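You operate a simulated robot arm through the tools that you are given. There is no shell and no other tool.

The job below is to be done with a simulated robot arm. You get a single attempt, and the scene is never put back.

Task
Pack the NOW card's order, shut the case and file the card.
Fine: only the bundle that the card names goes in; short flaps first; the card ends in the DONE slot, print facing out; the NEXT card stays.
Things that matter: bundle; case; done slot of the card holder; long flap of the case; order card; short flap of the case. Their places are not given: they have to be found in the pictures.

It is judged by the outcome, as a careful person would: the job done as asked, and still so three seconds after it is handed in. It fails if anything else is knocked over, pushed out of place, dropped, spilled or broken.

Robot
A 6-joint arm with a two-finger gripper, fixed in place. Base frame: the origin is at the foot of the arm, x ahead of it, y to its left, z up. Readings come in m, rad, newtons and seconds.
Its first joint turns from -2.897 to 2.897 rad. Payload 2.45 kg.
The tool frame sits at the grasp point between the pads (the TCP): z along the fingers, y along the line on which they close. The tips reach 0.02 m beyond it. The gripper opens to 0.14 m. The gripper's body begins 0.168 m behind the TCP.
Orientation is told as [roll, pitch, yaw] about the base's x, y, z axes, in that order, counted from this pose: with the fingers straight down and closing along the base's y, the tool's x points along the base's -x, its y along +y and its z along -z.

Tools
- The arm moves only by the tool drive_tool. Its argument "increments" is one flat list of numbers, 6 for each row, row after row: the shift along the base's x, y, z in units of 20 mm (1.0 is 20 mm), then the turn, a rotation vector about the base's x, y, z in units of 8 degrees (1.0 is 8 degrees). In form: [x, y, z, wx, wy, wz, x, y, z, wx, wy, wz, ...]. A call has 1 to 20 rows; each row shifts and turns the commanded pose from where the row before left it. "claw" is the gripper command, from -1 (shut) to 1 (fully open), values between in proportion, set as the call begins (left out, the last holds). A call with a number of a shift or a turn outside -1 to 1 is refused whole. Rows are played at 5 a second. More than 0.05 m and 0.15 rad between two rows, or a gripper value outside its range, and nothing of the call is played. Where a pose cannot be reached the arm comes as near as it can. A force on the tool above 40 N (or 10 N above the force at the start of the call, whichever is more), or a blocked arm, ends the call early, and 0.2 s more pass. Each finger travels about 0.045 m/s and halts on what it meets, pressing with about 25 N; the grip force reading is that of the motor and also rises with nothing between the fingers. The clock runs only during rows and for 0.2 s after the last one: add rows that do not move to give the fingers time. It gives the time, the measured TCP pose, the force on the tool (base axes), the opening and the grip force at its end, in the units of the frame above (readings bear some noise), with the torque about the TCP (base axes, N m) and any sound that the robot's microphone picked up, and new pictures: "show" is both (left out), scene, wrist or none.
- Cameras (640 x 400 px; columns grow to the right, rows downward): "scene" is fixed at [0.215, -0.6509, 1.5268]; the picture's right is [0.85, -0.52, 0.00], its down [-0.29, -0.48, -0.82] and it looks along [0.43, 0.70, -0.57] (base axes); focal length 317 px, centre (320, 200). "wrist" rides on the gripper at [0.078, 0.011, -0.209] in the tool frame; the picture's right is [-0.14, 0.99, 0.00], its down [-0.92, -0.13, -0.37] and it looks along [-0.36, -0.05, 0.93] (tool axes); focal length 280 px, centre (320, 200).
- probe_pixels(camera, pixels): there is no depth. For up to 12 entries [column, row, z] of the newest picture of that camera ("zoom" is the newest enlarged one), the place [x, y] in the base frame at which the ray of that pixel passes the height z, good to about 0.002 m, but the place of the scene camera against the robot may be out by one fixed shift of up to 0.012 m in any direction. The clock stands still meanwhile.
- inspect(camera, box): a new picture of the part [left, top, right, bottom] of that camera's present view, enlarged. The clock stands still meanwhile.
- close_job(): hands the job in; it is judged then, once.

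Open the gripper and draw the arm clear of the work before you hand the job in, unless the task says otherwise.

The tools are called after "Emit:" as a command line: name --argument value ..., lists and objects as JSON in quotes. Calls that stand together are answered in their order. drive_tool: Moves the arm, as the interface text tells. Its arguments: {"type":"object","properties":{"increments":{"type":"array"},"claw":{"type":"number"},"show":{"type":"string","enum":["both","scene","wrist","none"]}},"required":["increments"]} The other tools are called the same way: probe_pixels (camera, pixels) gives the place at which the rays of pixels pass given heights; inspect (camera, box) takes an enlarged picture of a part of a camera's view; close_job () hands the job in.

At the start:

```text
clock: 0.0
tool_pos: [0.5665, 0.2758, 1.158]
tcp_rot: [0.001, -0.001, -0.001]
ft_force: [0.3, 0.0, -0.4]
wrist_torque: [0.01, -0.05, 0.0]
grip_width: 0.1398
finger_force: 0.0
```

scene: 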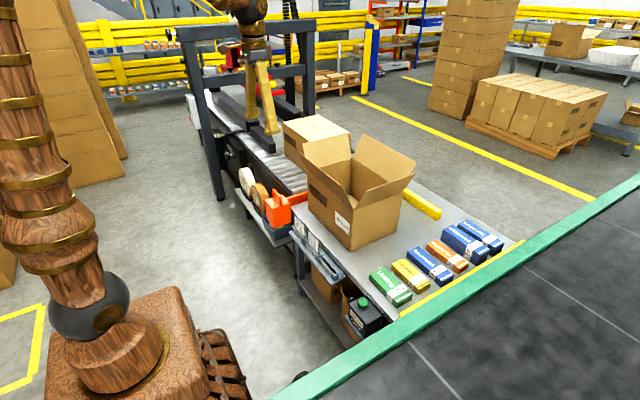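
wrist: 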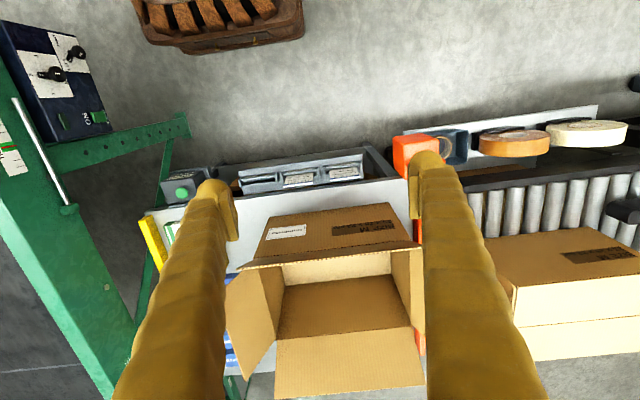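

The scene picture shows an open case around (355,190), bundles around (390-500, 220-290), and a tray/holder near (310,240). I take enlarged pictures to find the card holder and the bundles' prints.

Emit:
inspect --camera "scene" --box '[270, 100, 430, 260]'

Emit:
inspect --camera "scene" --box '[350, 200, 520, 320]'

Emit:
inspect --camera "wrist" --box '[140, 120, 440, 300]'

Emit:
inspect --camera "scene" --box '[230, 180, 370, 340]'

```text
2.50 times, centred on (350, 180) of scene
```

zoom: 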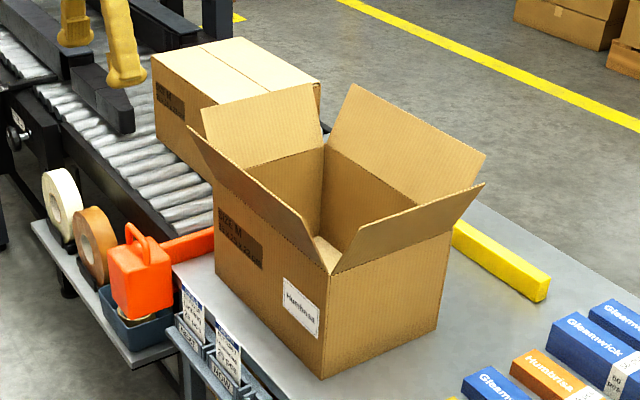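

```text
3.33 times, centred on (435, 260) of scene
```

zoom: 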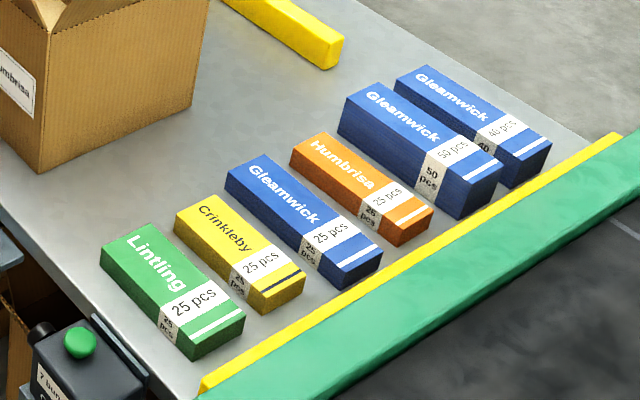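

```text
2.13 times, centred on (290, 210) of wrist
```

zoom: 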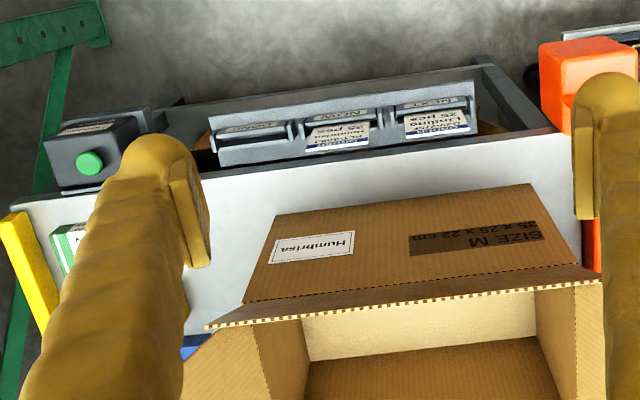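

```text
2.50 times, centred on (300, 260) of scene
```

zoom: 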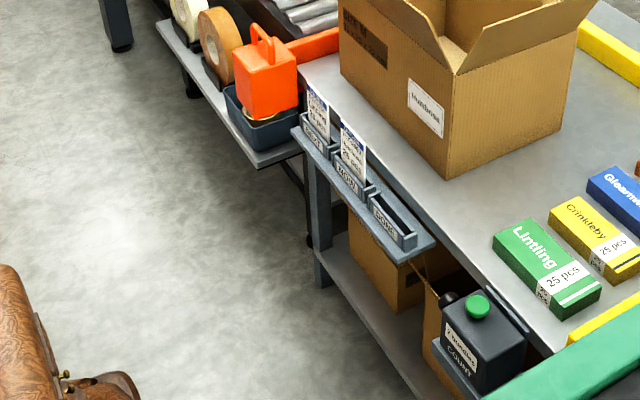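

The holder at scene (310,260) has three slots: NEXT, NOW and DONE (empty). I zoom in further on the cards in both cameras to read the order.

Emit:
inspect --camera "scene" --box '[295, 210, 345, 290]'

Emit:
inspect --camera "wrist" --box '[235, 145, 375, 205]'

Emit:
inspect --camera "scene" --box '[330, 270, 410, 350]'

```text
5.00 times, centred on (320, 250) of scene
```

zoom: 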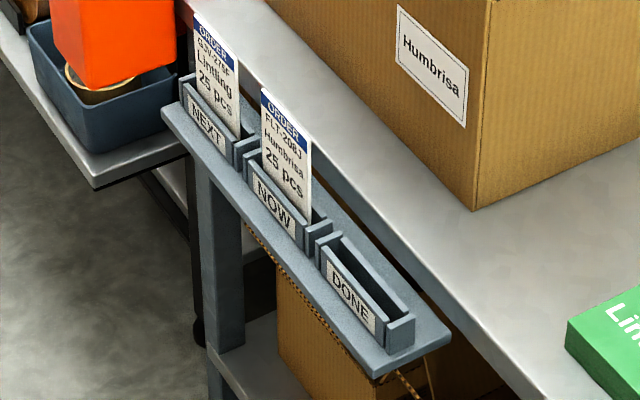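

```text
4.57 times, centred on (305, 175) of wrist
```

zoom: 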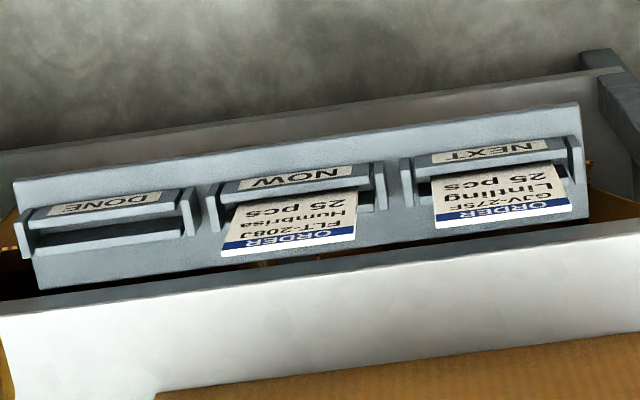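

```text
5.00 times, centred on (370, 310) of scene
```

zoom: 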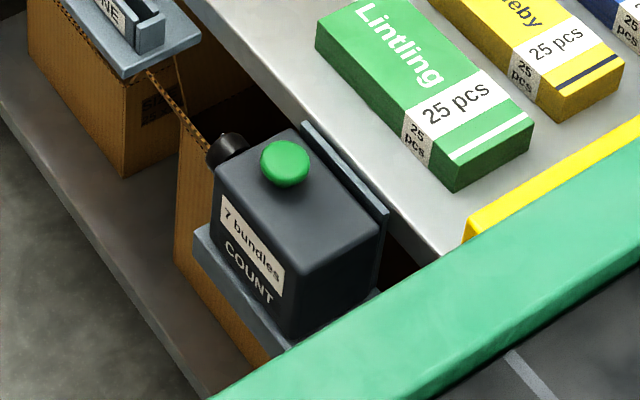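

The NOW card reads "Humbrisa 25 pcs" and the orange bundle (scene ~(446,256)) matches it. Now I triangulate heights using features seen by both cameras: the green button (wrist (181,193), scene (363,302)), the case corners and the holder.

Emit:
probe_pixels --camera "wrist" --pixels '[[181, 193, 0.3], [181, 193, 0.5], [181, 193, 0.7], [181, 193, 0.9], [244, 181, 0.5], [244, 181, 0.7], [244, 181, 0.9], [298, 180, 0.7], [344, 173, 0.7]]'

Emit:
probe_pixels --camera "scene" --pixels '[[362.6, 302.4, 0.3], [362.6, 302.4, 0.5], [362.6, 302.4, 0.7], [362.6, 302.4, 0.9], [351, 251, 0.3], [351, 251, 0.5], [351, 251, 0.7], [351, 251, 0.9]]'

```text
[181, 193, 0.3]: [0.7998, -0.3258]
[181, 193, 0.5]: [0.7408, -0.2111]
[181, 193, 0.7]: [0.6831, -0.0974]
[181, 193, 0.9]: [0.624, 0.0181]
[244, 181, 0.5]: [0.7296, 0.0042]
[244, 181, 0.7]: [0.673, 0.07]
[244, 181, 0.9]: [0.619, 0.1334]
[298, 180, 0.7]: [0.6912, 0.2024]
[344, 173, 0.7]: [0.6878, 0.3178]
```

```text
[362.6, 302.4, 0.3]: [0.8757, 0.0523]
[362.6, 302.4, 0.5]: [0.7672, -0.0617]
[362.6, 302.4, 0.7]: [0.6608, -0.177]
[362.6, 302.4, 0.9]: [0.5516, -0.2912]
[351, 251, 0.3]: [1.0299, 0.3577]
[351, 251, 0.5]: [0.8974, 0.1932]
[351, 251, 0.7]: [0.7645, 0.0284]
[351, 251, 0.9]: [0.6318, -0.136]
```

The green button comes out near z≈0.63, so the table top is likely around 0.6–0.7 m. I move the arm sideways, high up, to y≈0.04 for a better wrist view of bundles and holder.

Emit:
drive_tool --increments '[0, -1, 0, 0, 0, 0, 0, -1, 0, 0, 0, 0, 0, -1, 0, 0, 0, 0, 0, -1, 0, 0, 0, 0, 0, -1, 0, 0, 0, 0, 0, -1, 0, 0, 0, 0, 0, -1, 0, 0, 0, 0, 0, -1, 0, 0, 0, 0, 0, -1, 0, 0, 0, 0, 0, -1, 0, 0, 0, 0, 0, -1, 0, 0, 0, 0, 0, -1, 0, 0, 0, 0, 0, 0, 0, 0, 0, 0]'

```text
clock: 2.8
tool_pos: [0.5677, 0.037, 1.1561]
tcp_rot: [0.0, 0.001, -0.003]
ft_force: [0.2, -0.3, 0.6]
wrist_torque: [0.03, -0.02, 0.02]
grip_width: 0.14
finger_force: 0.1
```

scene: 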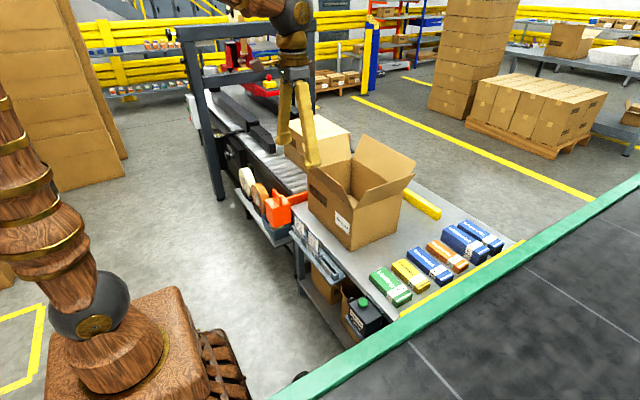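
wrist: 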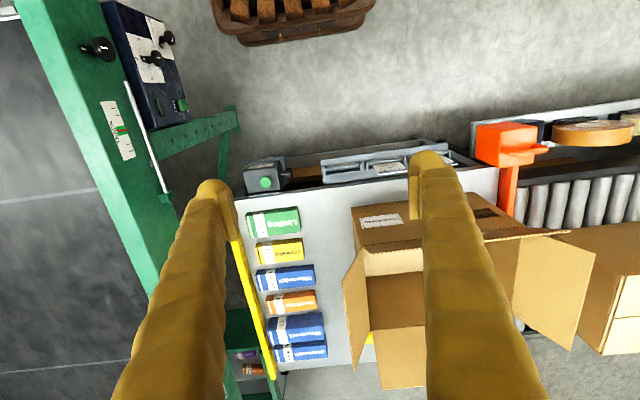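

Now bundles, holder and case are all in the wrist view. I enlarge parts to measure pixels exactly.

Emit:
inspect --camera "wrist" --box '[230, 190, 370, 380]'

Emit:
inspect --camera "wrist" --box '[240, 130, 480, 220]'

Emit:
inspect --camera "wrist" --box '[330, 190, 600, 400]'

```text
2.11 times, centred on (300, 285) of wrist
```

zoom: 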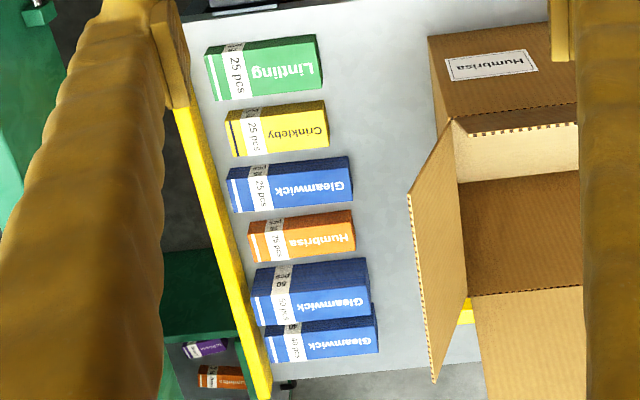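

```text
2.67 times, centred on (360, 175) of wrist
```

zoom: 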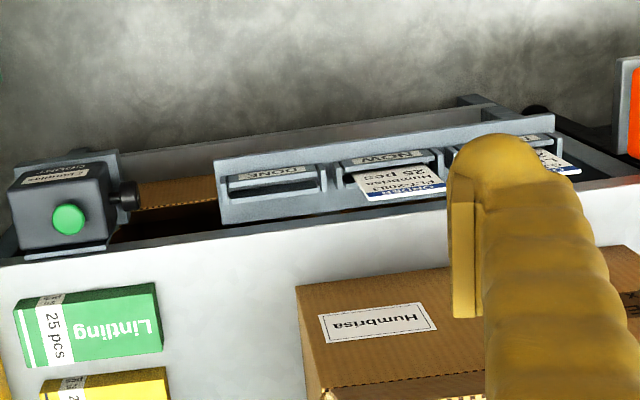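

```text
1.90 times, centred on (465, 295) of wrist
```

zoom: 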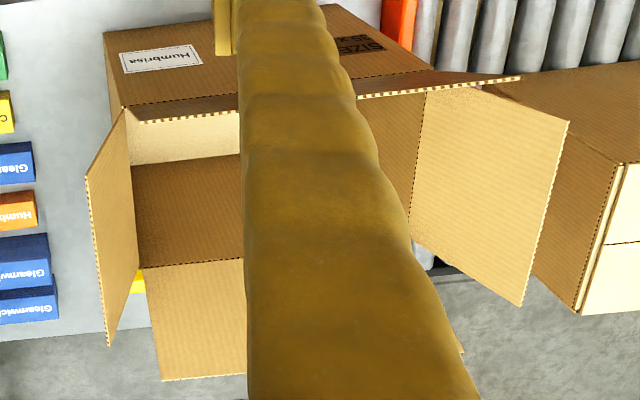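

I zoom closer on the orange bundle in both cameras to get its corners.

Emit:
inspect --camera "wrist" --box '[250, 270, 340, 340]'

Emit:
inspect --camera "scene" --box '[410, 225, 490, 280]'

Emit:
inspect --camera "wrist" --box '[300, 130, 400, 192]'

Emit:
inspect --camera "scene" --box '[285, 225, 365, 275]'

```text
5.71 times, centred on (295, 305) of wrist
```

zoom: 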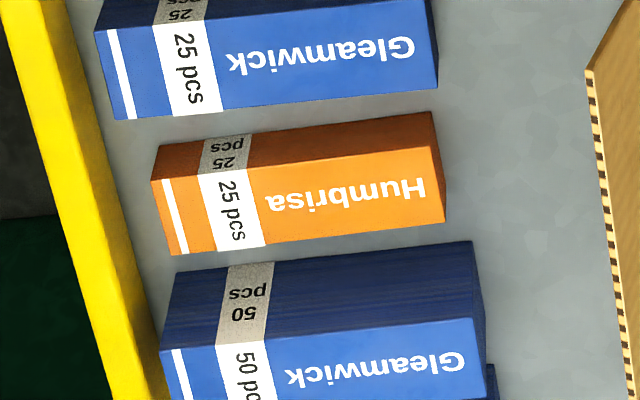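

```text
7.27 times, centred on (450, 252) of scene
```

zoom: 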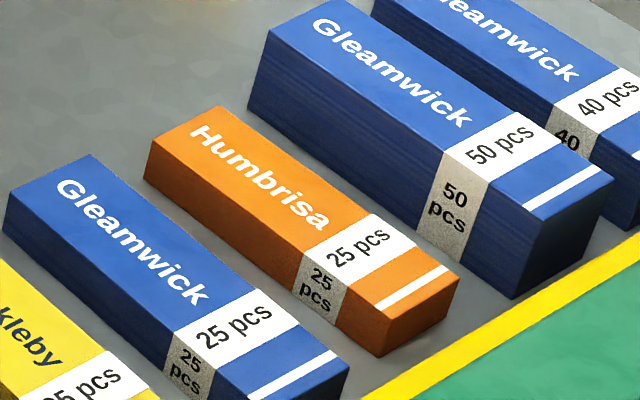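

```text
6.40 times, centred on (350, 161) of wrist
```

zoom: 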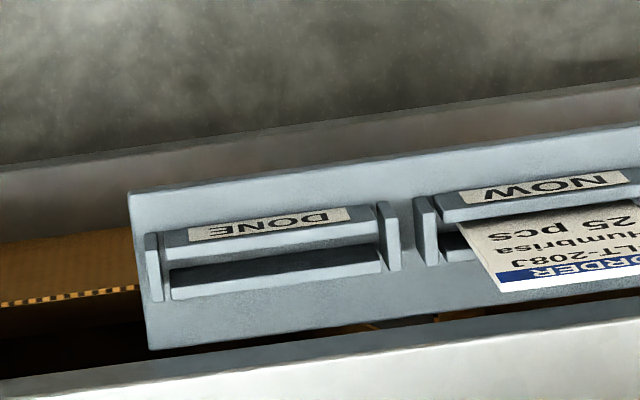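

```text
8.00 times, centred on (325, 250) of scene
```

zoom: 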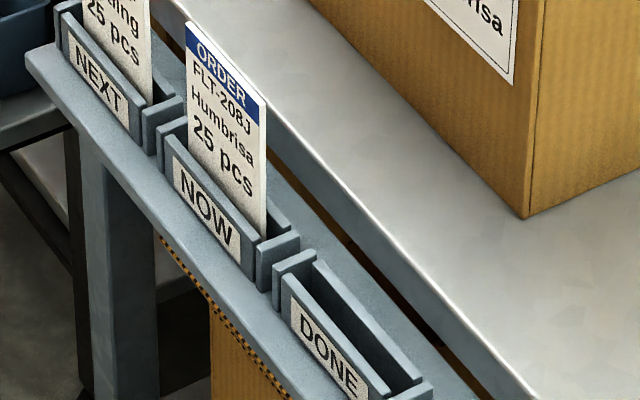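

I compute the positions by probing matching corner pixels at two heights in both cameras.

Emit:
probe_pixels --camera "wrist" --pixels '[[265.25, 301.85, 0.6], [265.25, 301.85, 0.8], [314.8, 296.25, 0.6], [314.8, 296.25, 0.8], [268.75, 314.8, 0.7], [317.05, 308.85, 0.7], [343, 170, 0.6], [343, 170, 0.8], [377.8, 175.06, 0.6], [377.8, 175.06, 0.8], [265, 182, 0.6], [265, 182, 0.8]]'

Emit:
probe_pixels --camera "scene" --pixels '[[459.3, 268.5, 0.6], [459.3, 268.5, 0.8], [427.3, 244.7, 0.6], [427.3, 244.7, 0.8], [469.4, 261.6, 0.7], [436, 239.1, 0.7], [330.25, 265.6, 0.6], [330.25, 265.6, 0.8], [318, 237.25, 0.6], [318, 237.25, 0.8], [351, 251, 0.6], [351, 251, 0.8]]'

```text
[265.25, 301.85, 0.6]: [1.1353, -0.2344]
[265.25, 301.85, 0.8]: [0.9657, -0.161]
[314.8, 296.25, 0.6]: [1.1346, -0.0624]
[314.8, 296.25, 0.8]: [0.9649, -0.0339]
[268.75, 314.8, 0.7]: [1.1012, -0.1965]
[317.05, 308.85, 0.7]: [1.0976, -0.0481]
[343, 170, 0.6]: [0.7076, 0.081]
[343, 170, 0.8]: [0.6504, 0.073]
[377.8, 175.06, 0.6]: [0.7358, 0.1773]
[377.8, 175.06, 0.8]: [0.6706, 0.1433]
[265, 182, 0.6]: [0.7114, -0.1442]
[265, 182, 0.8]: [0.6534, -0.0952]
```

```text
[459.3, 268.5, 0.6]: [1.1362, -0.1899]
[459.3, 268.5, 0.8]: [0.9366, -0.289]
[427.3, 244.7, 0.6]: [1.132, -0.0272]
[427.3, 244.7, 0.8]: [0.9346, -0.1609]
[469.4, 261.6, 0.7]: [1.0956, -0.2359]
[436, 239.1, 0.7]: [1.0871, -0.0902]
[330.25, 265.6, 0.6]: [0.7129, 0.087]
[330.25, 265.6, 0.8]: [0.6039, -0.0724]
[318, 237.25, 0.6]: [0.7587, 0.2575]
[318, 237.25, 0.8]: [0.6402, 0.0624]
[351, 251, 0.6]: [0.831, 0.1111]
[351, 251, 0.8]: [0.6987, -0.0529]
```

Triangulation gives: bundle top z≈0.65, orange bundle x≈1.09–1.14, y≈−0.216…−0.055 (beyond plain tool-down reach, so a tilted tool is needed); card top ≈(0.705,0.16,0.70); DONE slot ≈(0.705,0.08,0.61). I turn the gripper 90° about z and move high toward the bundle to look closer and learn the reach.

Emit:
drive_tool --increments '[0.94, -0.56, -0.1, 0, 0, 0.75, 0.94, -0.56, -0.1, 0, 0, 0.75, 0.94, -0.56, -0.1, 0, 0, 0.75, 0.94, -0.56, -0.1, 0, 0, 0.75, 0.94, -0.56, -0.1, 0, 0, 0.75, 0.94, -0.56, -0.1, 0, 0, 0.75, 0.94, -0.56, -0.1, 0, 0, 0.75, 0.94, -0.56, -0.1, 0, 0, 0.75, 0.94, -0.56, -0.1, 0, 0, 0.75, 0.94, -0.56, -0.1, 0, 0, 0.75, 0.94, -0.56, -0.1, 0, 0, 0.75, 0.94, -0.56, -0.1, 0, 0, 0.75, 0.94, -0.56, -0.1, 0, 0, 0.75, 0.94, -0.56, -0.1, 0, 0, 0.75, 0.94, -0.56, -0.1, 0, 0, 0.75, 0, 0, 0, 0, 0, 0]'

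```text
clock: 6.2
tool_pos: [0.8499, -0.1331, 1.1265]
tcp_rot: [0.0, -0.001, 1.569]
ft_force: [-0.8, 0.1, 0.6]
wrist_torque: [-0.02, -0.01, 0.0]
grip_width: 0.1401
finger_force: 0.0
```

scene: 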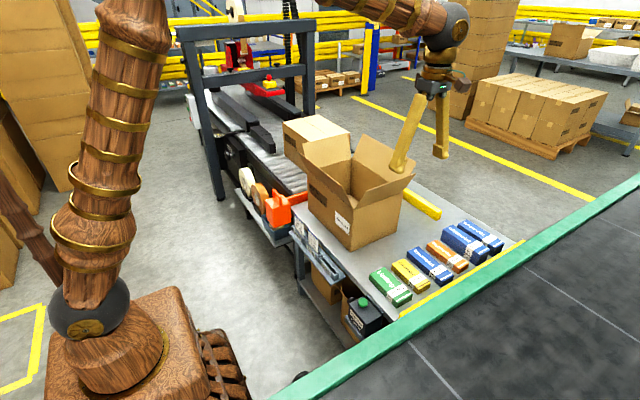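
wrist: 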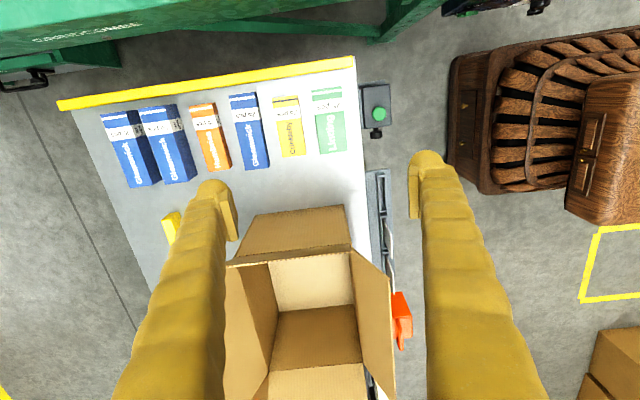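

The view is clear; the orange bundle is at wrist (212,137). I move forward while tilting the fingers outward about 24° (negative turn about y), staying high.

Emit:
drive_tool --increments '[1, 0, -0.5, 0, -0.5, 0, 1, 0, -0.5, 0, -0.5, 0, 1, 0, -0.5, 0, -0.5, 0, 1, 0, -0.5, 0, -0.5, 0, 1, 0, -0.5, 0, -0.5, 0, 1, 0, -0.5, 0, -0.5, 0, 1, 0, -0.5, 0, 0, 0, 1, 0, -0.5, 0, 0, 0, 0, 0, 0, 0, 0, 0]'

```text
clock: 8.2
tool_pos: [1.0117, -0.1305, 1.0485]
tcp_rot: [-0.418, 0.001, 1.572]
ft_force: [-0.2, -0.5, -0.7]
wrist_torque: [-0.04, 0.01, 0.01]
grip_width: 0.1401
finger_force: 0.1
```

scene: 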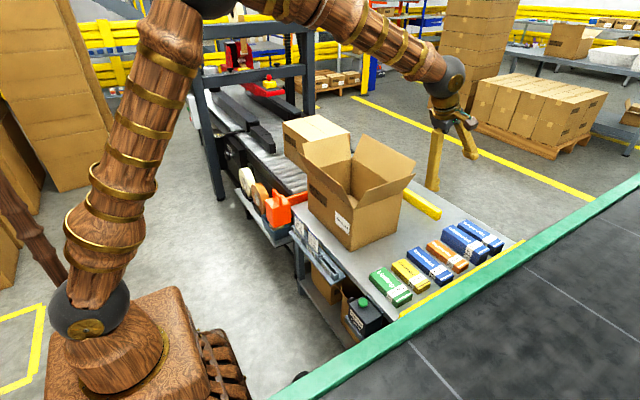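
wrist: 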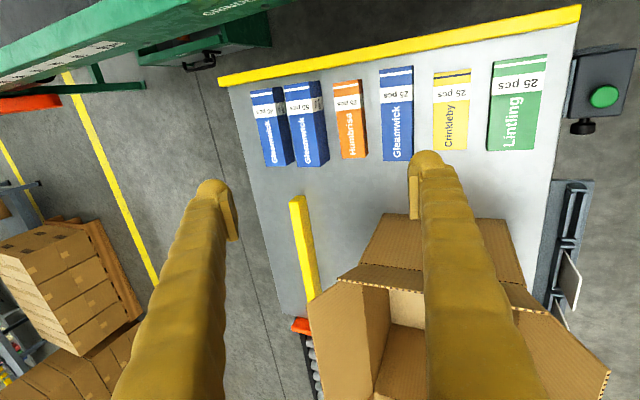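

Tilt worked (24°). I zoom on the orange bundle near (350,120) in the wrist view to measure it and the gaps on both sides.

Emit:
inspect --camera "wrist" --box '[290, 60, 420, 180]'

```text
3.33 times, centred on (355, 120) of wrist
```

zoom: 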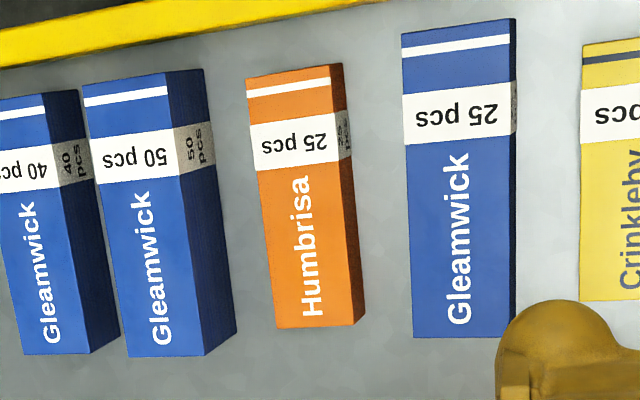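

Emit:
probe_pixels --camera "zoom" --pixels '[[245, 78, 0.65], [329, 64, 0.65], [353, 326, 0.65], [276, 328, 0.65], [342, 64, 0.62], [366, 308, 0.62], [205, 70, 0.62], [237, 332, 0.62], [402, 33, 0.65], [412, 335, 0.65], [80, 85, 0.67], [190, 70, 0.67]]'

Emit:
probe_pixels --camera "scene" --pixels '[[459.3, 268.5, 0.65], [427.3, 244.7, 0.65], [469.4, 261.6, 0.65], [436, 239.1, 0.65]]'

```text
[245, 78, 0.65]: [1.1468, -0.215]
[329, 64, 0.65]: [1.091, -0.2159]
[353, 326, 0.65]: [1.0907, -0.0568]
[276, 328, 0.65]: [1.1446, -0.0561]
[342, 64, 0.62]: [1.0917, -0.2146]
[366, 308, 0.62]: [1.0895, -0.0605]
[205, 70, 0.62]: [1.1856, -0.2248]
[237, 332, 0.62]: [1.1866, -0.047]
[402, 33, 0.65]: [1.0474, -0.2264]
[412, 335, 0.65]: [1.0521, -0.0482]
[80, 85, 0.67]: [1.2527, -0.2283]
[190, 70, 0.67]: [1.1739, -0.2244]
```

```text
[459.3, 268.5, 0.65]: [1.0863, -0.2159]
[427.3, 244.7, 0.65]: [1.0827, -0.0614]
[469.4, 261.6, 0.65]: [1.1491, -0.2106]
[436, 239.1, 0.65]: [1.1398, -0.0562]
```

The orange bundle is x 1.091–1.146, y −0.2155…−0.0565, top z≈0.65, with 4 cm gaps on both sides. I set the opening to about 0.085 and go forward/down to (1.118, −0.135, 0.80) to test reach at 24° tilt.

Emit:
drive_tool --increments '[0.41, -0.02, -0.95, 0, 0, 0, 0.41, -0.02, -0.95, 0, 0, 0, 0.41, -0.02, -0.95, 0, 0, 0, 0.41, -0.02, -0.95, 0, 0, 0, 0.41, -0.02, -0.95, 0, 0, 0, 0.41, -0.02, -0.95, 0, 0, 0, 0.41, -0.02, -0.95, 0, 0, 0, 0.41, -0.02, -0.95, 0, 0, 0, 0.41, -0.02, -0.95, 0, 0, 0, 0.41, -0.02, -0.95, 0, 0, 0, 0.41, -0.02, -0.95, 0, 0, 0, 0.41, -0.02, -0.95, 0, 0, 0, 0.41, -0.02, -0.95, 0, 0, 0, 0, 0, 0, 0, 0, 0]' --claw 0.214

```text
clock: 11.2
tool_pos: [1.1167, -0.1394, 0.802]
tcp_rot: [-0.419, -0.001, 1.57]
ft_force: [0.3, -0.1, -0.5]
wrist_torque: [0.0, -0.03, 0.0]
grip_width: 0.0851
finger_force: 0.1
```

scene: 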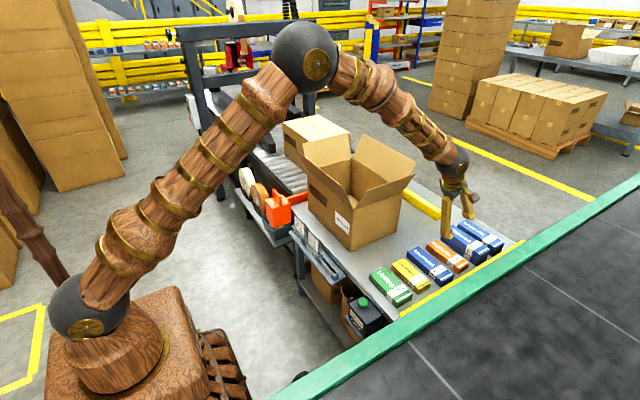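
wrist: 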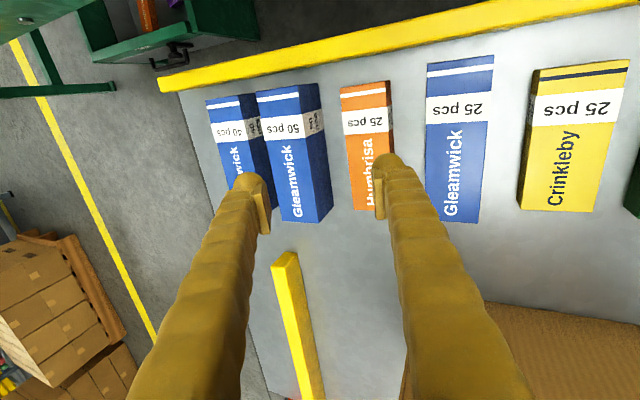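

The pose was reached with the elbow still well bent, so I try reducing the tilt to about 8° here to see whether the arm can still hold the position.

Emit:
drive_tool --increments '[0, 0, 0, 0, 0.5, 0, 0, 0, 0, 0, 0.5, 0, 0, 0, 0, 0, 0.5, 0, 0, 0, 0, 0, 0.5, 0, 0, 0, 0, 0, 0, 0]' --claw 0.214 --show "scene"

```text
clock: 12.4
tool_pos: [1.1168, -0.1391, 0.8009]
tcp_rot: [-0.139, 0.001, 1.569]
ft_force: [-0.3, -0.1, 0.1]
wrist_torque: [-0.01, 0.01, 0.01]
grip_width: 0.085
finger_force: 0.0
```

scene: 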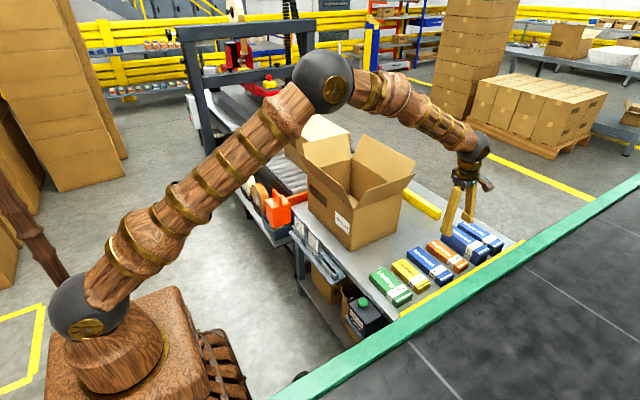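

8° is fine too; I go on to straight down at this place.

Emit:
drive_tool --increments '[0, 0, 0, 0, 0.5, 0, 0, 0, 0, 0, 0.5, 0, 0, 0, -0.5, 0, 0, 0, 0, 0, -0.5, 0, 0, 0, 0, 0, 0, 0, 0, 0]' --claw 0.214 --show "both"

```text
clock: 13.6
tool_pos: [1.1141, -0.1384, 0.7808]
tcp_rot: [-0.001, 0.0, 1.572]
ft_force: [0.0, 0.5, -0.5]
wrist_torque: [0.01, -0.02, -0.05]
grip_width: 0.085
finger_force: 0.1
```

scene: 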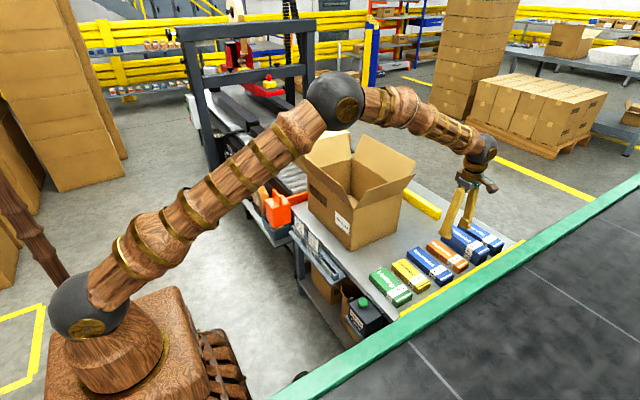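
wrist: 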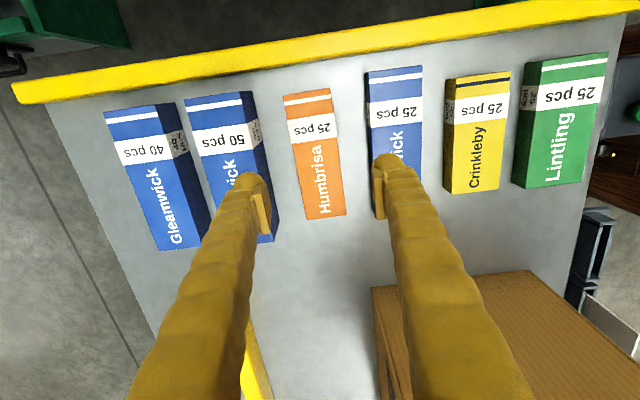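

The arm holds (1.114,−0.138,0.781) pointing straight down. I re-measure the bundle and the neighbours from this nearer view before lowering.

Emit:
inspect --camera "wrist" --box '[180, 70, 430, 226]'

```text
2.56 times, centred on (305, 148) of wrist
```

zoom: 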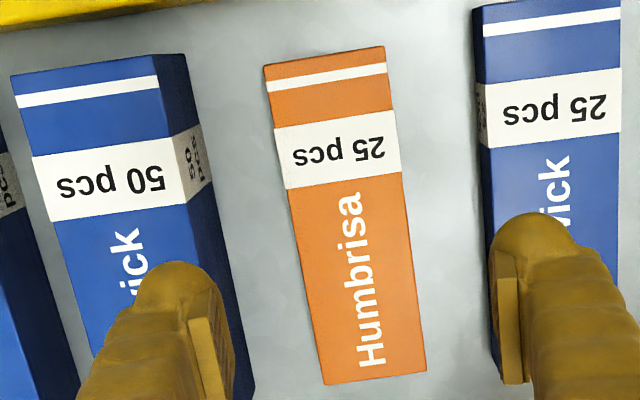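

Emit:
probe_pixels --camera "zoom" --pixels '[[264, 66, 0.65], [385, 46, 0.65], [427, 371, 0.65], [324, 384, 0.65], [187, 56, 0.62], [254, 390, 0.62], [473, 12, 0.62], [155, 56, 0.67], [483, 8, 0.65]]'

```text
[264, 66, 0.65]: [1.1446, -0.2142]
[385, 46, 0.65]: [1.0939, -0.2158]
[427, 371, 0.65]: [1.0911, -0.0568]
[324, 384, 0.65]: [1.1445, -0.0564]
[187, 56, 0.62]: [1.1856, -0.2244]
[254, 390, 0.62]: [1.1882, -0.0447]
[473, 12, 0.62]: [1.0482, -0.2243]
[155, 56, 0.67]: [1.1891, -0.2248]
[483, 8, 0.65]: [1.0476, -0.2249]
```

Bundle centre is (1.1185, −0.136). I narrow the opening to 0.08 and lower to z≈0.70 first, then read the pose.

Emit:
drive_tool --increments '[0, 0, -1, 0, 0, 0, 0, 0, -1, 0, 0, 0, 0, 0, -1, 0, 0, 0, 0, 0, -1, 0, 0, 0, 0, 0, 0, 0, 0, 0, 0, 0, 0, 0, 0, 0]' --claw 0.143

```text
clock: 15.0
tool_pos: [1.1157, -0.139, 0.6999]
tcp_rot: [0.0, 0.0, 1.571]
ft_force: [-0.2, 0.3, -0.5]
wrist_torque: [0.01, 0.02, -0.02]
grip_width: 0.0802
finger_force: 0.1
```

scene: 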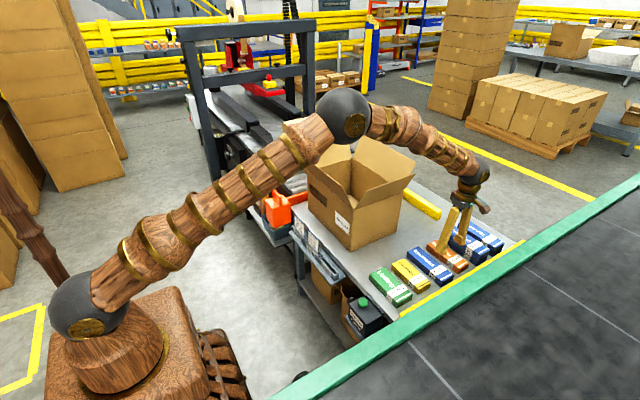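
wrist: 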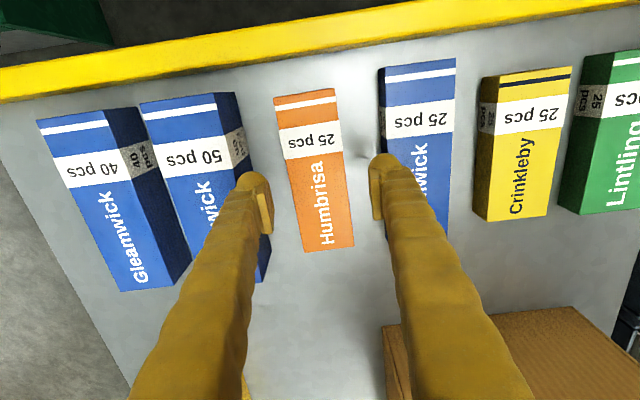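

Pose is (1.1157,−0.139,0.700). I correct by +3 mm in x and y and lower 52 mm so the tips end near z 0.628.

Emit:
drive_tool --increments '[0.14, 0.1, -0.5, 0, 0, 0, 0, 0.05, -0.6, 0, 0, 0, 0, 0, -0.6, 0, 0, 0, 0, 0, -0.5, 0, 0, 0, 0, 0, -0.4, 0, 0, 0, 0, 0, 0, 0, 0, 0]' --claw 0.143

```text
clock: 16.4
tool_pos: [1.1187, -0.1358, 0.6482]
tcp_rot: [0.001, 0.0, 1.57]
ft_force: [-0.1, -0.1, 0.0]
wrist_torque: [0.01, 0.03, 0.0]
grip_width: 0.08
finger_force: 0.0
```

scene: 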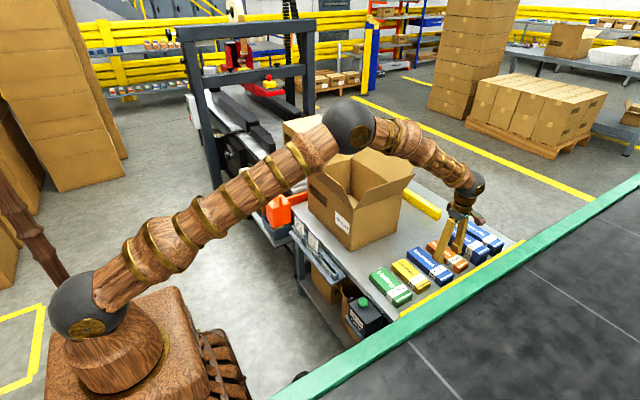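
wrist: 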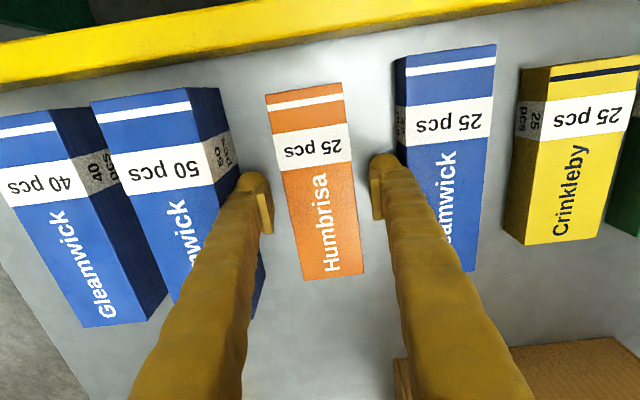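

Fingers straddle the orange bundle between its neighbours. I lower 3 mm more and close the gripper on it.

Emit:
drive_tool --increments '[0, 0, -0.15, 0, 0, 0, 0, 0, 0, 0, 0, 0]' --claw 0.143 --show "none"

Emit:
drive_tool --increments '[0, 0, 0, 0, 0, 0, 0, 0, 0, 0, 0, 0, 0, 0, 0, 0, 0, 0, 0, 0, 0, 0, 0, 0, 0, 0, 0, 0, 0, 0]' --claw -1 --show "both"

```text
clock: 17.0
tool_pos: [1.1207, -0.1363, 0.647]
tcp_rot: [0.001, -0.001, 1.57]
ft_force: [1.0, 0.0, -0.7]
wrist_torque: [0.02, -0.01, 0.02]
grip_width: 0.0801
finger_force: 0.0
```

```text
clock: 18.2
tool_pos: [1.1199, -0.1356, 0.6458]
tcp_rot: [0.001, -0.002, 1.572]
ft_force: [0.4, 1.5, 0.3]
wrist_torque: [0.01, 0.02, 0.05]
grip_width: 0.0539
finger_force: 24.6
```

scene: 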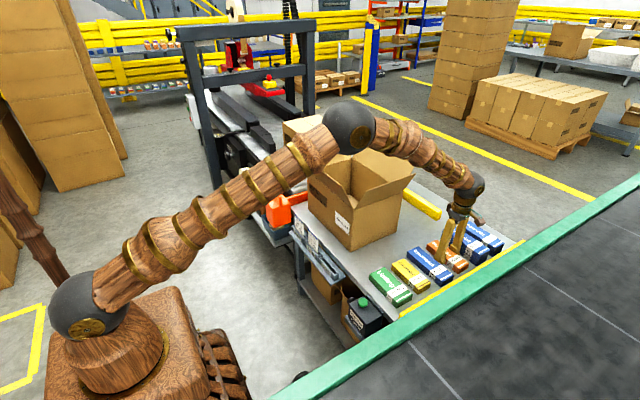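
wrist: 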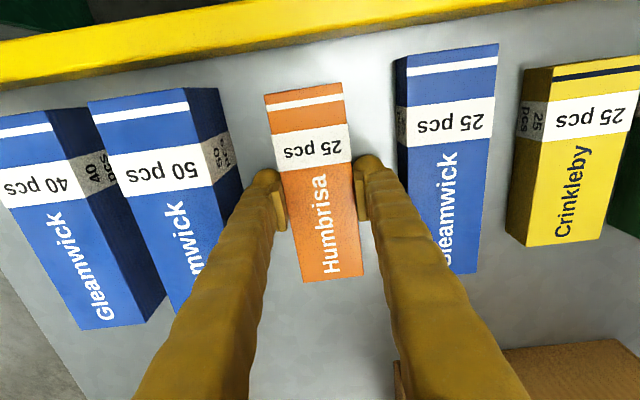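

The gripper holds the bundle (width 0.054, 24.6 N). I lift straight up, slowly at first.

Emit:
drive_tool --increments '[0, 0, 0.3, 0, 0, 0, 0, 0, 0.5, 0, 0, 0, 0, 0, 0.7, 0, 0, 0, 0, 0, 0.8, 0, 0, 0, 0, 0, 0.8, 0, 0, 0, 0, 0, 0.8, 0, 0, 0, 0, 0, 0.8, 0, 0, 0, 0, 0, 0.8, 0, 0, 0, 0, 0, 0, 0, 0, 0]' --claw -1

```text
clock: 20.2
tool_pos: [1.1195, -0.1346, 0.7565]
tcp_rot: [-0.001, -0.002, 1.57]
ft_force: [-0.1, 0.2, -0.9]
wrist_torque: [0.02, -0.01, -0.02]
grip_width: 0.0538
finger_force: 25.5
```

scene: 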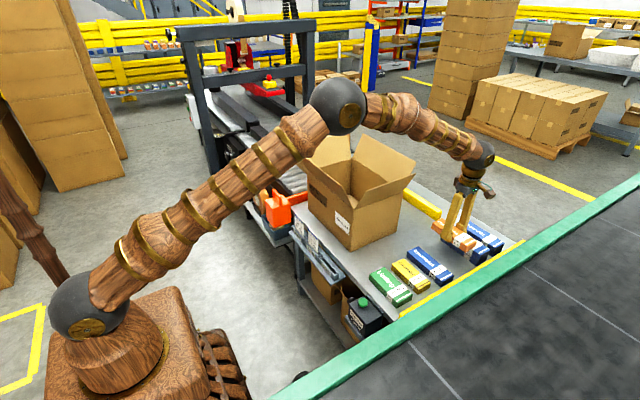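
wrist: 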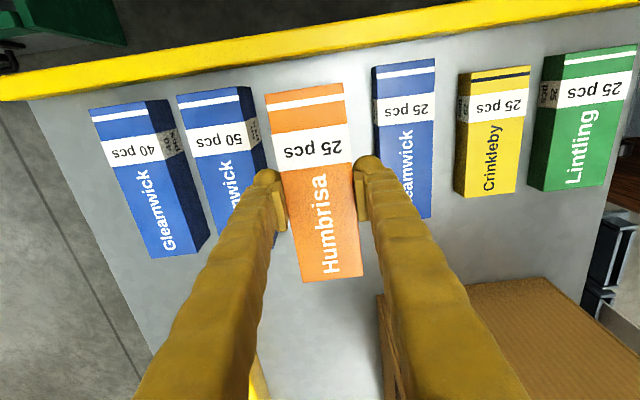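

The bundle is held securely and neighbours are untouched. I go up to z≈1.10 while drawing back to x≈0.95.

Emit:
drive_tool --increments '[0, 0, 1, 0, 0, 0, 0, 0, 1, 0, 0, 0, -0.3, 0, 1, 0, 0, 0, -0.5, 0, 1, 0, 0, 0, -0.6, 0, 1, 0, 0, 0, -0.6, 0, 1, 0, 0, 0, -0.6, 0, 1, 0, 0, 0, -0.6, 0, 1, 0, 0, 0, -0.6, 0, 1, 0, 0, 0, -0.6, 0, 1, 0, 0, 0, -0.6, 0, 1, 0, 0, 0, -0.6, 0, 1, 0, 0, 0, -0.6, 0, 1, 0, 0, 0, -0.6, 0, 1, 0, 0, 0, -0.6, 0, 1, 0, 0, 0, -0.6, 0, 1, 0, 0, 0, -0.6, 0, 1, 0, 0, 0, 0, 0, 0, 0, 0, 0]' --claw -1

```text
clock: 24.0
tool_pos: [0.9456, -0.136, 1.096]
tcp_rot: [0.001, 0.002, 1.569]
ft_force: [-0.7, -0.3, -2.0]
wrist_torque: [0.03, -0.01, -0.02]
grip_width: 0.0541
finger_force: 24.9
```

scene: 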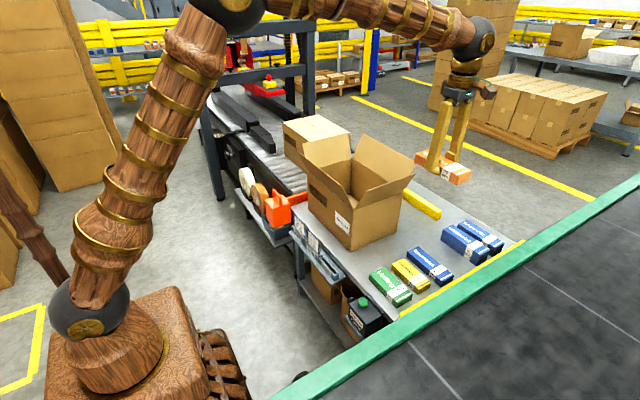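
wrist: 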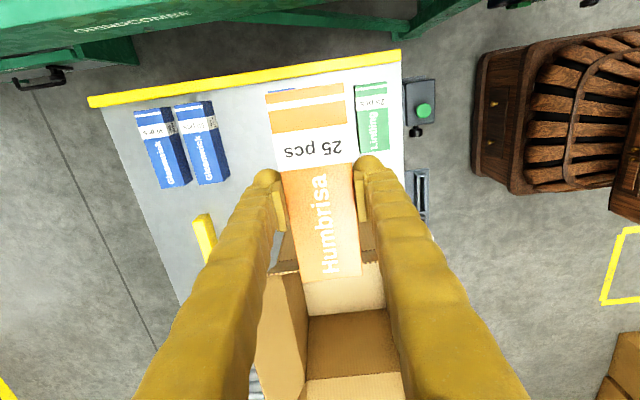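

I use the unobstructed scene view to measure the case: enlarging it to find rim corners and flap tips.

Emit:
inspect --camera "scene" --box '[290, 120, 430, 260]'

Emit:
inspect --camera "scene" --box '[300, 130, 420, 200]'

```text
2.86 times, centred on (360, 190) of scene
```

zoom: 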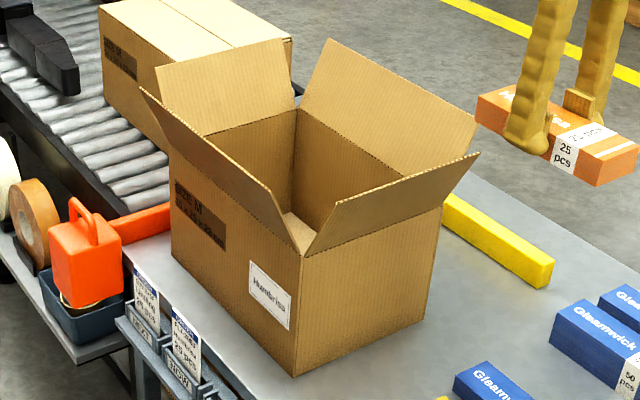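

```text
5.33 times, centred on (360, 165) of scene
```

zoom: 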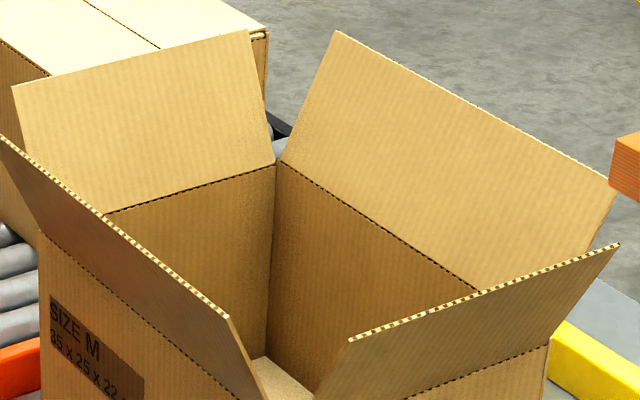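

Emit:
probe_pixels --camera "scene" --pixels '[[352.3, 251.6, 0.62], [396.05, 231.3, 0.62], [308.6, 211.7, 0.62], [354.05, 210.3, 0.84], [403.06, 192.1, 0.84], [307.5, 171.45, 0.84], [351.9, 157.5, 0.84], [363.2, 133.3, 0.94], [414.6, 160.3, 0.94], [365.6, 191.25, 0.94], [415.9, 173.4, 0.94], [300, 152.8, 0.94]]'

Emit:
drive_tool --increments '[-0.5, 0.9, 0.3, 0, 0, 0, -0.5, 0.9, 0.3, 0, 0, 0, -0.5, 0.9, 0.3, 0, 0, 0, -0.5, 0.9, 0.3, 0, 0, 0, -0.5, 0.9, 0.3, 0, 0, 0, 0, 0.9, 0.3, 0, 0, 0, 0, 0.9, 0, 0, 0, 0, 0, 0.9, 0, 0, 0, 0, 0, 0, 0, 0, 0, 0]' --claw -1

```text
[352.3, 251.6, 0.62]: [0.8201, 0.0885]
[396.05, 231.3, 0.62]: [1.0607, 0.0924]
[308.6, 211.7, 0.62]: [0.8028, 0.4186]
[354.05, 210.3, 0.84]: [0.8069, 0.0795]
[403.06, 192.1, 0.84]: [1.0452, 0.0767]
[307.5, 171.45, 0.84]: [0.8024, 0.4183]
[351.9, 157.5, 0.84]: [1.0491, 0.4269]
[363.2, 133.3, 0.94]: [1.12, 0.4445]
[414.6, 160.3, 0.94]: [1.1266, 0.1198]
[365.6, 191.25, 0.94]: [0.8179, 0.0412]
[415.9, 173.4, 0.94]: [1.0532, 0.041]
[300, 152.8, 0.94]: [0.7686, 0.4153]
```

```text
clock: 26.0
tool_pos: [0.8969, 0.0081, 1.1307]
tcp_rot: [0.0, 0.001, 1.571]
ft_force: [-0.3, 0.3, -1.2]
wrist_torque: [0.04, 0.04, 0.01]
grip_width: 0.0539
finger_force: 24.9
```

scene: 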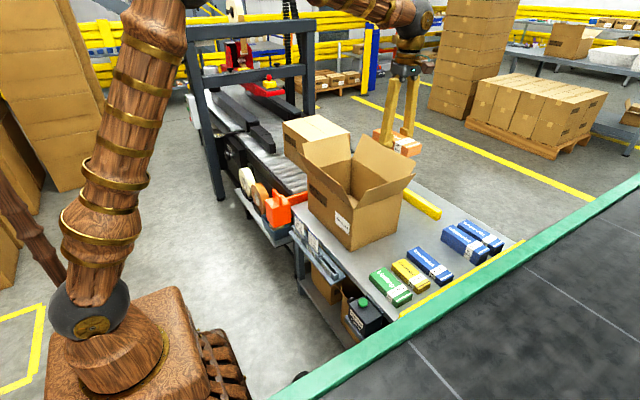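
wrist: 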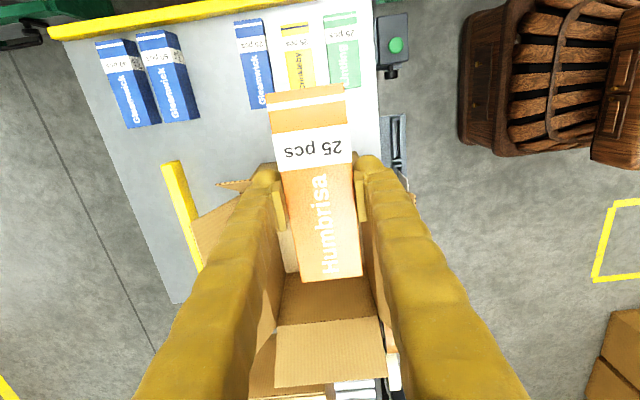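

Case comes out as x≈0.815–1.058, y≈0.088–0.432, rim z≈0.83, flap tips at z≈0.94 leaning ~23° outward. I carry the bundle at z≈1.12 over the case middle (0.935, 0.27).

Emit:
drive_tool --increments '[0.14, 0.94, 0, 0, 0, 0, 0.14, 0.94, 0, 0, 0, 0, 0.14, 0.94, 0, 0, 0, 0, 0.14, 0.94, 0, 0, 0, 0, 0.14, 0.94, 0, 0, 0, 0, 0.14, 0.94, 0, 0, 0, 0, 0.14, 0.94, 0, 0, 0, 0, 0.14, 0.94, 0, 0, 0, 0, 0.14, 0.94, 0, 0, 0, 0, 0.14, 0.94, 0, 0, 0, 0, 0.14, 0.94, 0, 0, 0, 0, 0.14, 0.94, 0, 0, 0, 0, 0.14, 0.94, 0, 0, 0, 0, 0.14, 0.94, 0, 0, 0, 0, 0, 0, 0, 0, 0, 0]' --claw -1

```text
clock: 29.2
tool_pos: [0.9361, 0.2724, 1.1319]
tcp_rot: [0.001, -0.002, 1.57]
ft_force: [0.1, -0.5, -0.5]
wrist_torque: [0.03, 0.0, -0.01]
grip_width: 0.054
finger_force: 25.3
```

scene: 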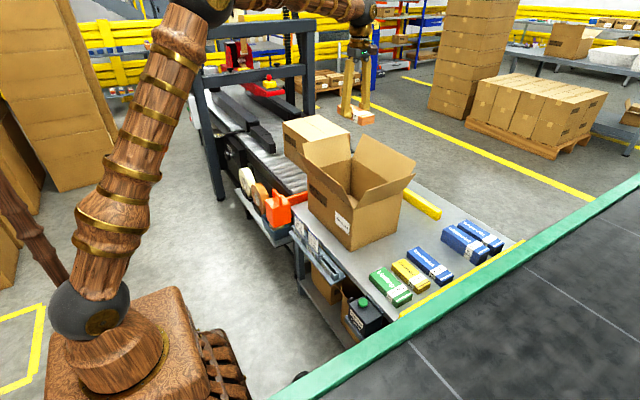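
wrist: 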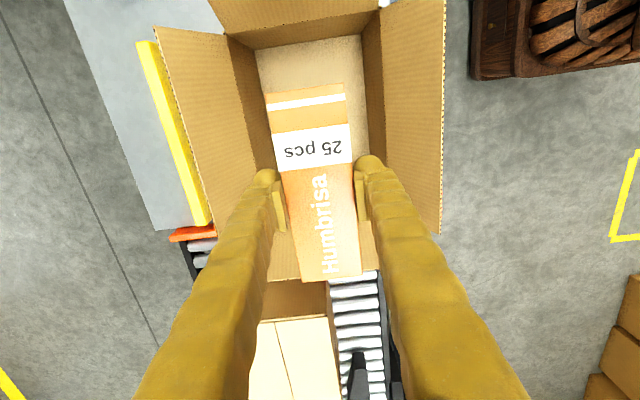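

Now the wrist camera looks into the case from above; I measure the hinge corners and flap edges here.

Emit:
inspect --camera "wrist" --box '[140, 0, 460, 200]'

```text
2.00 times, centred on (300, 100) of wrist
```

zoom: 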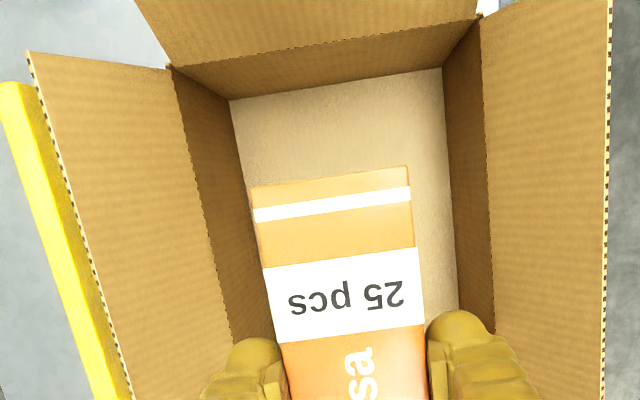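

Emit:
probe_pixels --camera "zoom" --pixels '[[173, 66, 0.83], [480, 17, 0.83], [230, 98, 0.625], [443, 68, 0.625], [27, 52, 0.94], [611, 2, 0.94], [232, 345, 0.83], [494, 330, 0.83], [130, 398, 0.94], [601, 398, 0.94], [173, 66, 0.84], [480, 17, 0.84]]'

```text
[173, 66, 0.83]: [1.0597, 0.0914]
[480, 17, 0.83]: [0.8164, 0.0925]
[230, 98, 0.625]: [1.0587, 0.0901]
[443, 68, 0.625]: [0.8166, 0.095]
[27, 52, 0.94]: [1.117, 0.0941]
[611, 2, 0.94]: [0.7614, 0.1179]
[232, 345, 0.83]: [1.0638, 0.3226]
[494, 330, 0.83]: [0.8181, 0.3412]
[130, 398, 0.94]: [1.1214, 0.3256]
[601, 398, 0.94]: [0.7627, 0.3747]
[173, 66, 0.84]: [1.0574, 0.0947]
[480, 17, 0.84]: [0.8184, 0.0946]
```

The case interior is x 0.8165–1.060, y 0.0915–0.436; the TCP at (0.936,0.272) is centred. I lower to z≈0.80 and check.

Emit:
drive_tool --increments '[0, 0, -1, 0, 0, 0, 0, 0, -1, 0, 0, 0, 0, 0, -1, 0, 0, 0, 0, 0, -1, 0, 0, 0, 0, 0, -1, 0, 0, 0, 0, 0, -1, 0, 0, 0, 0, 0, -1, 0, 0, 0, 0, 0, -1, 0, 0, 0, 0, 0, -1, 0, 0, 0, 0, 0, -1, 0, 0, 0, 0, 0, -1, 0, 0, 0, 0, 0, -1, 0, 0, 0, 0, 0, -1, 0, 0, 0, 0, 0, -1, 0, 0, 0, 0, 0, -1, 0, 0, 0, 0, 0, -1, 0, 0, 0, 0, 0, 0, 0, 0, 0]' --claw -1

```text
clock: 32.8
tool_pos: [0.9369, 0.2718, 0.8101]
tcp_rot: [-0.003, 0.001, 1.568]
ft_force: [0.3, 0.0, -0.7]
wrist_torque: [0.0, 0.04, 0.01]
grip_width: 0.0537
finger_force: 25.4
```

scene: 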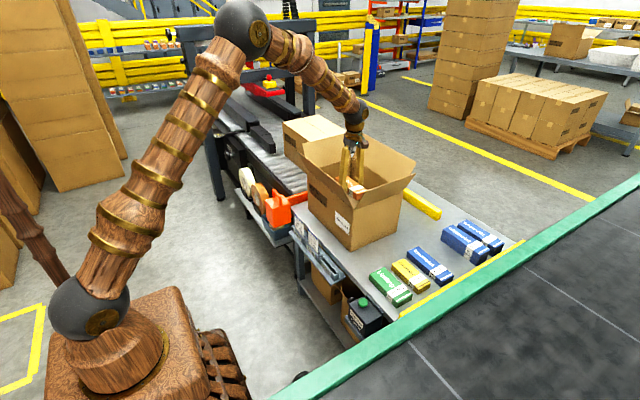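
wrist: 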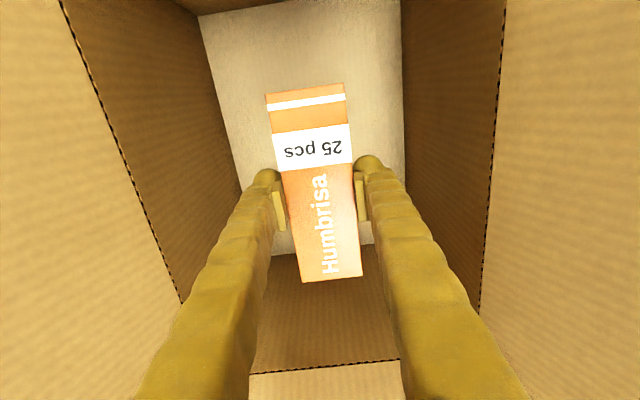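

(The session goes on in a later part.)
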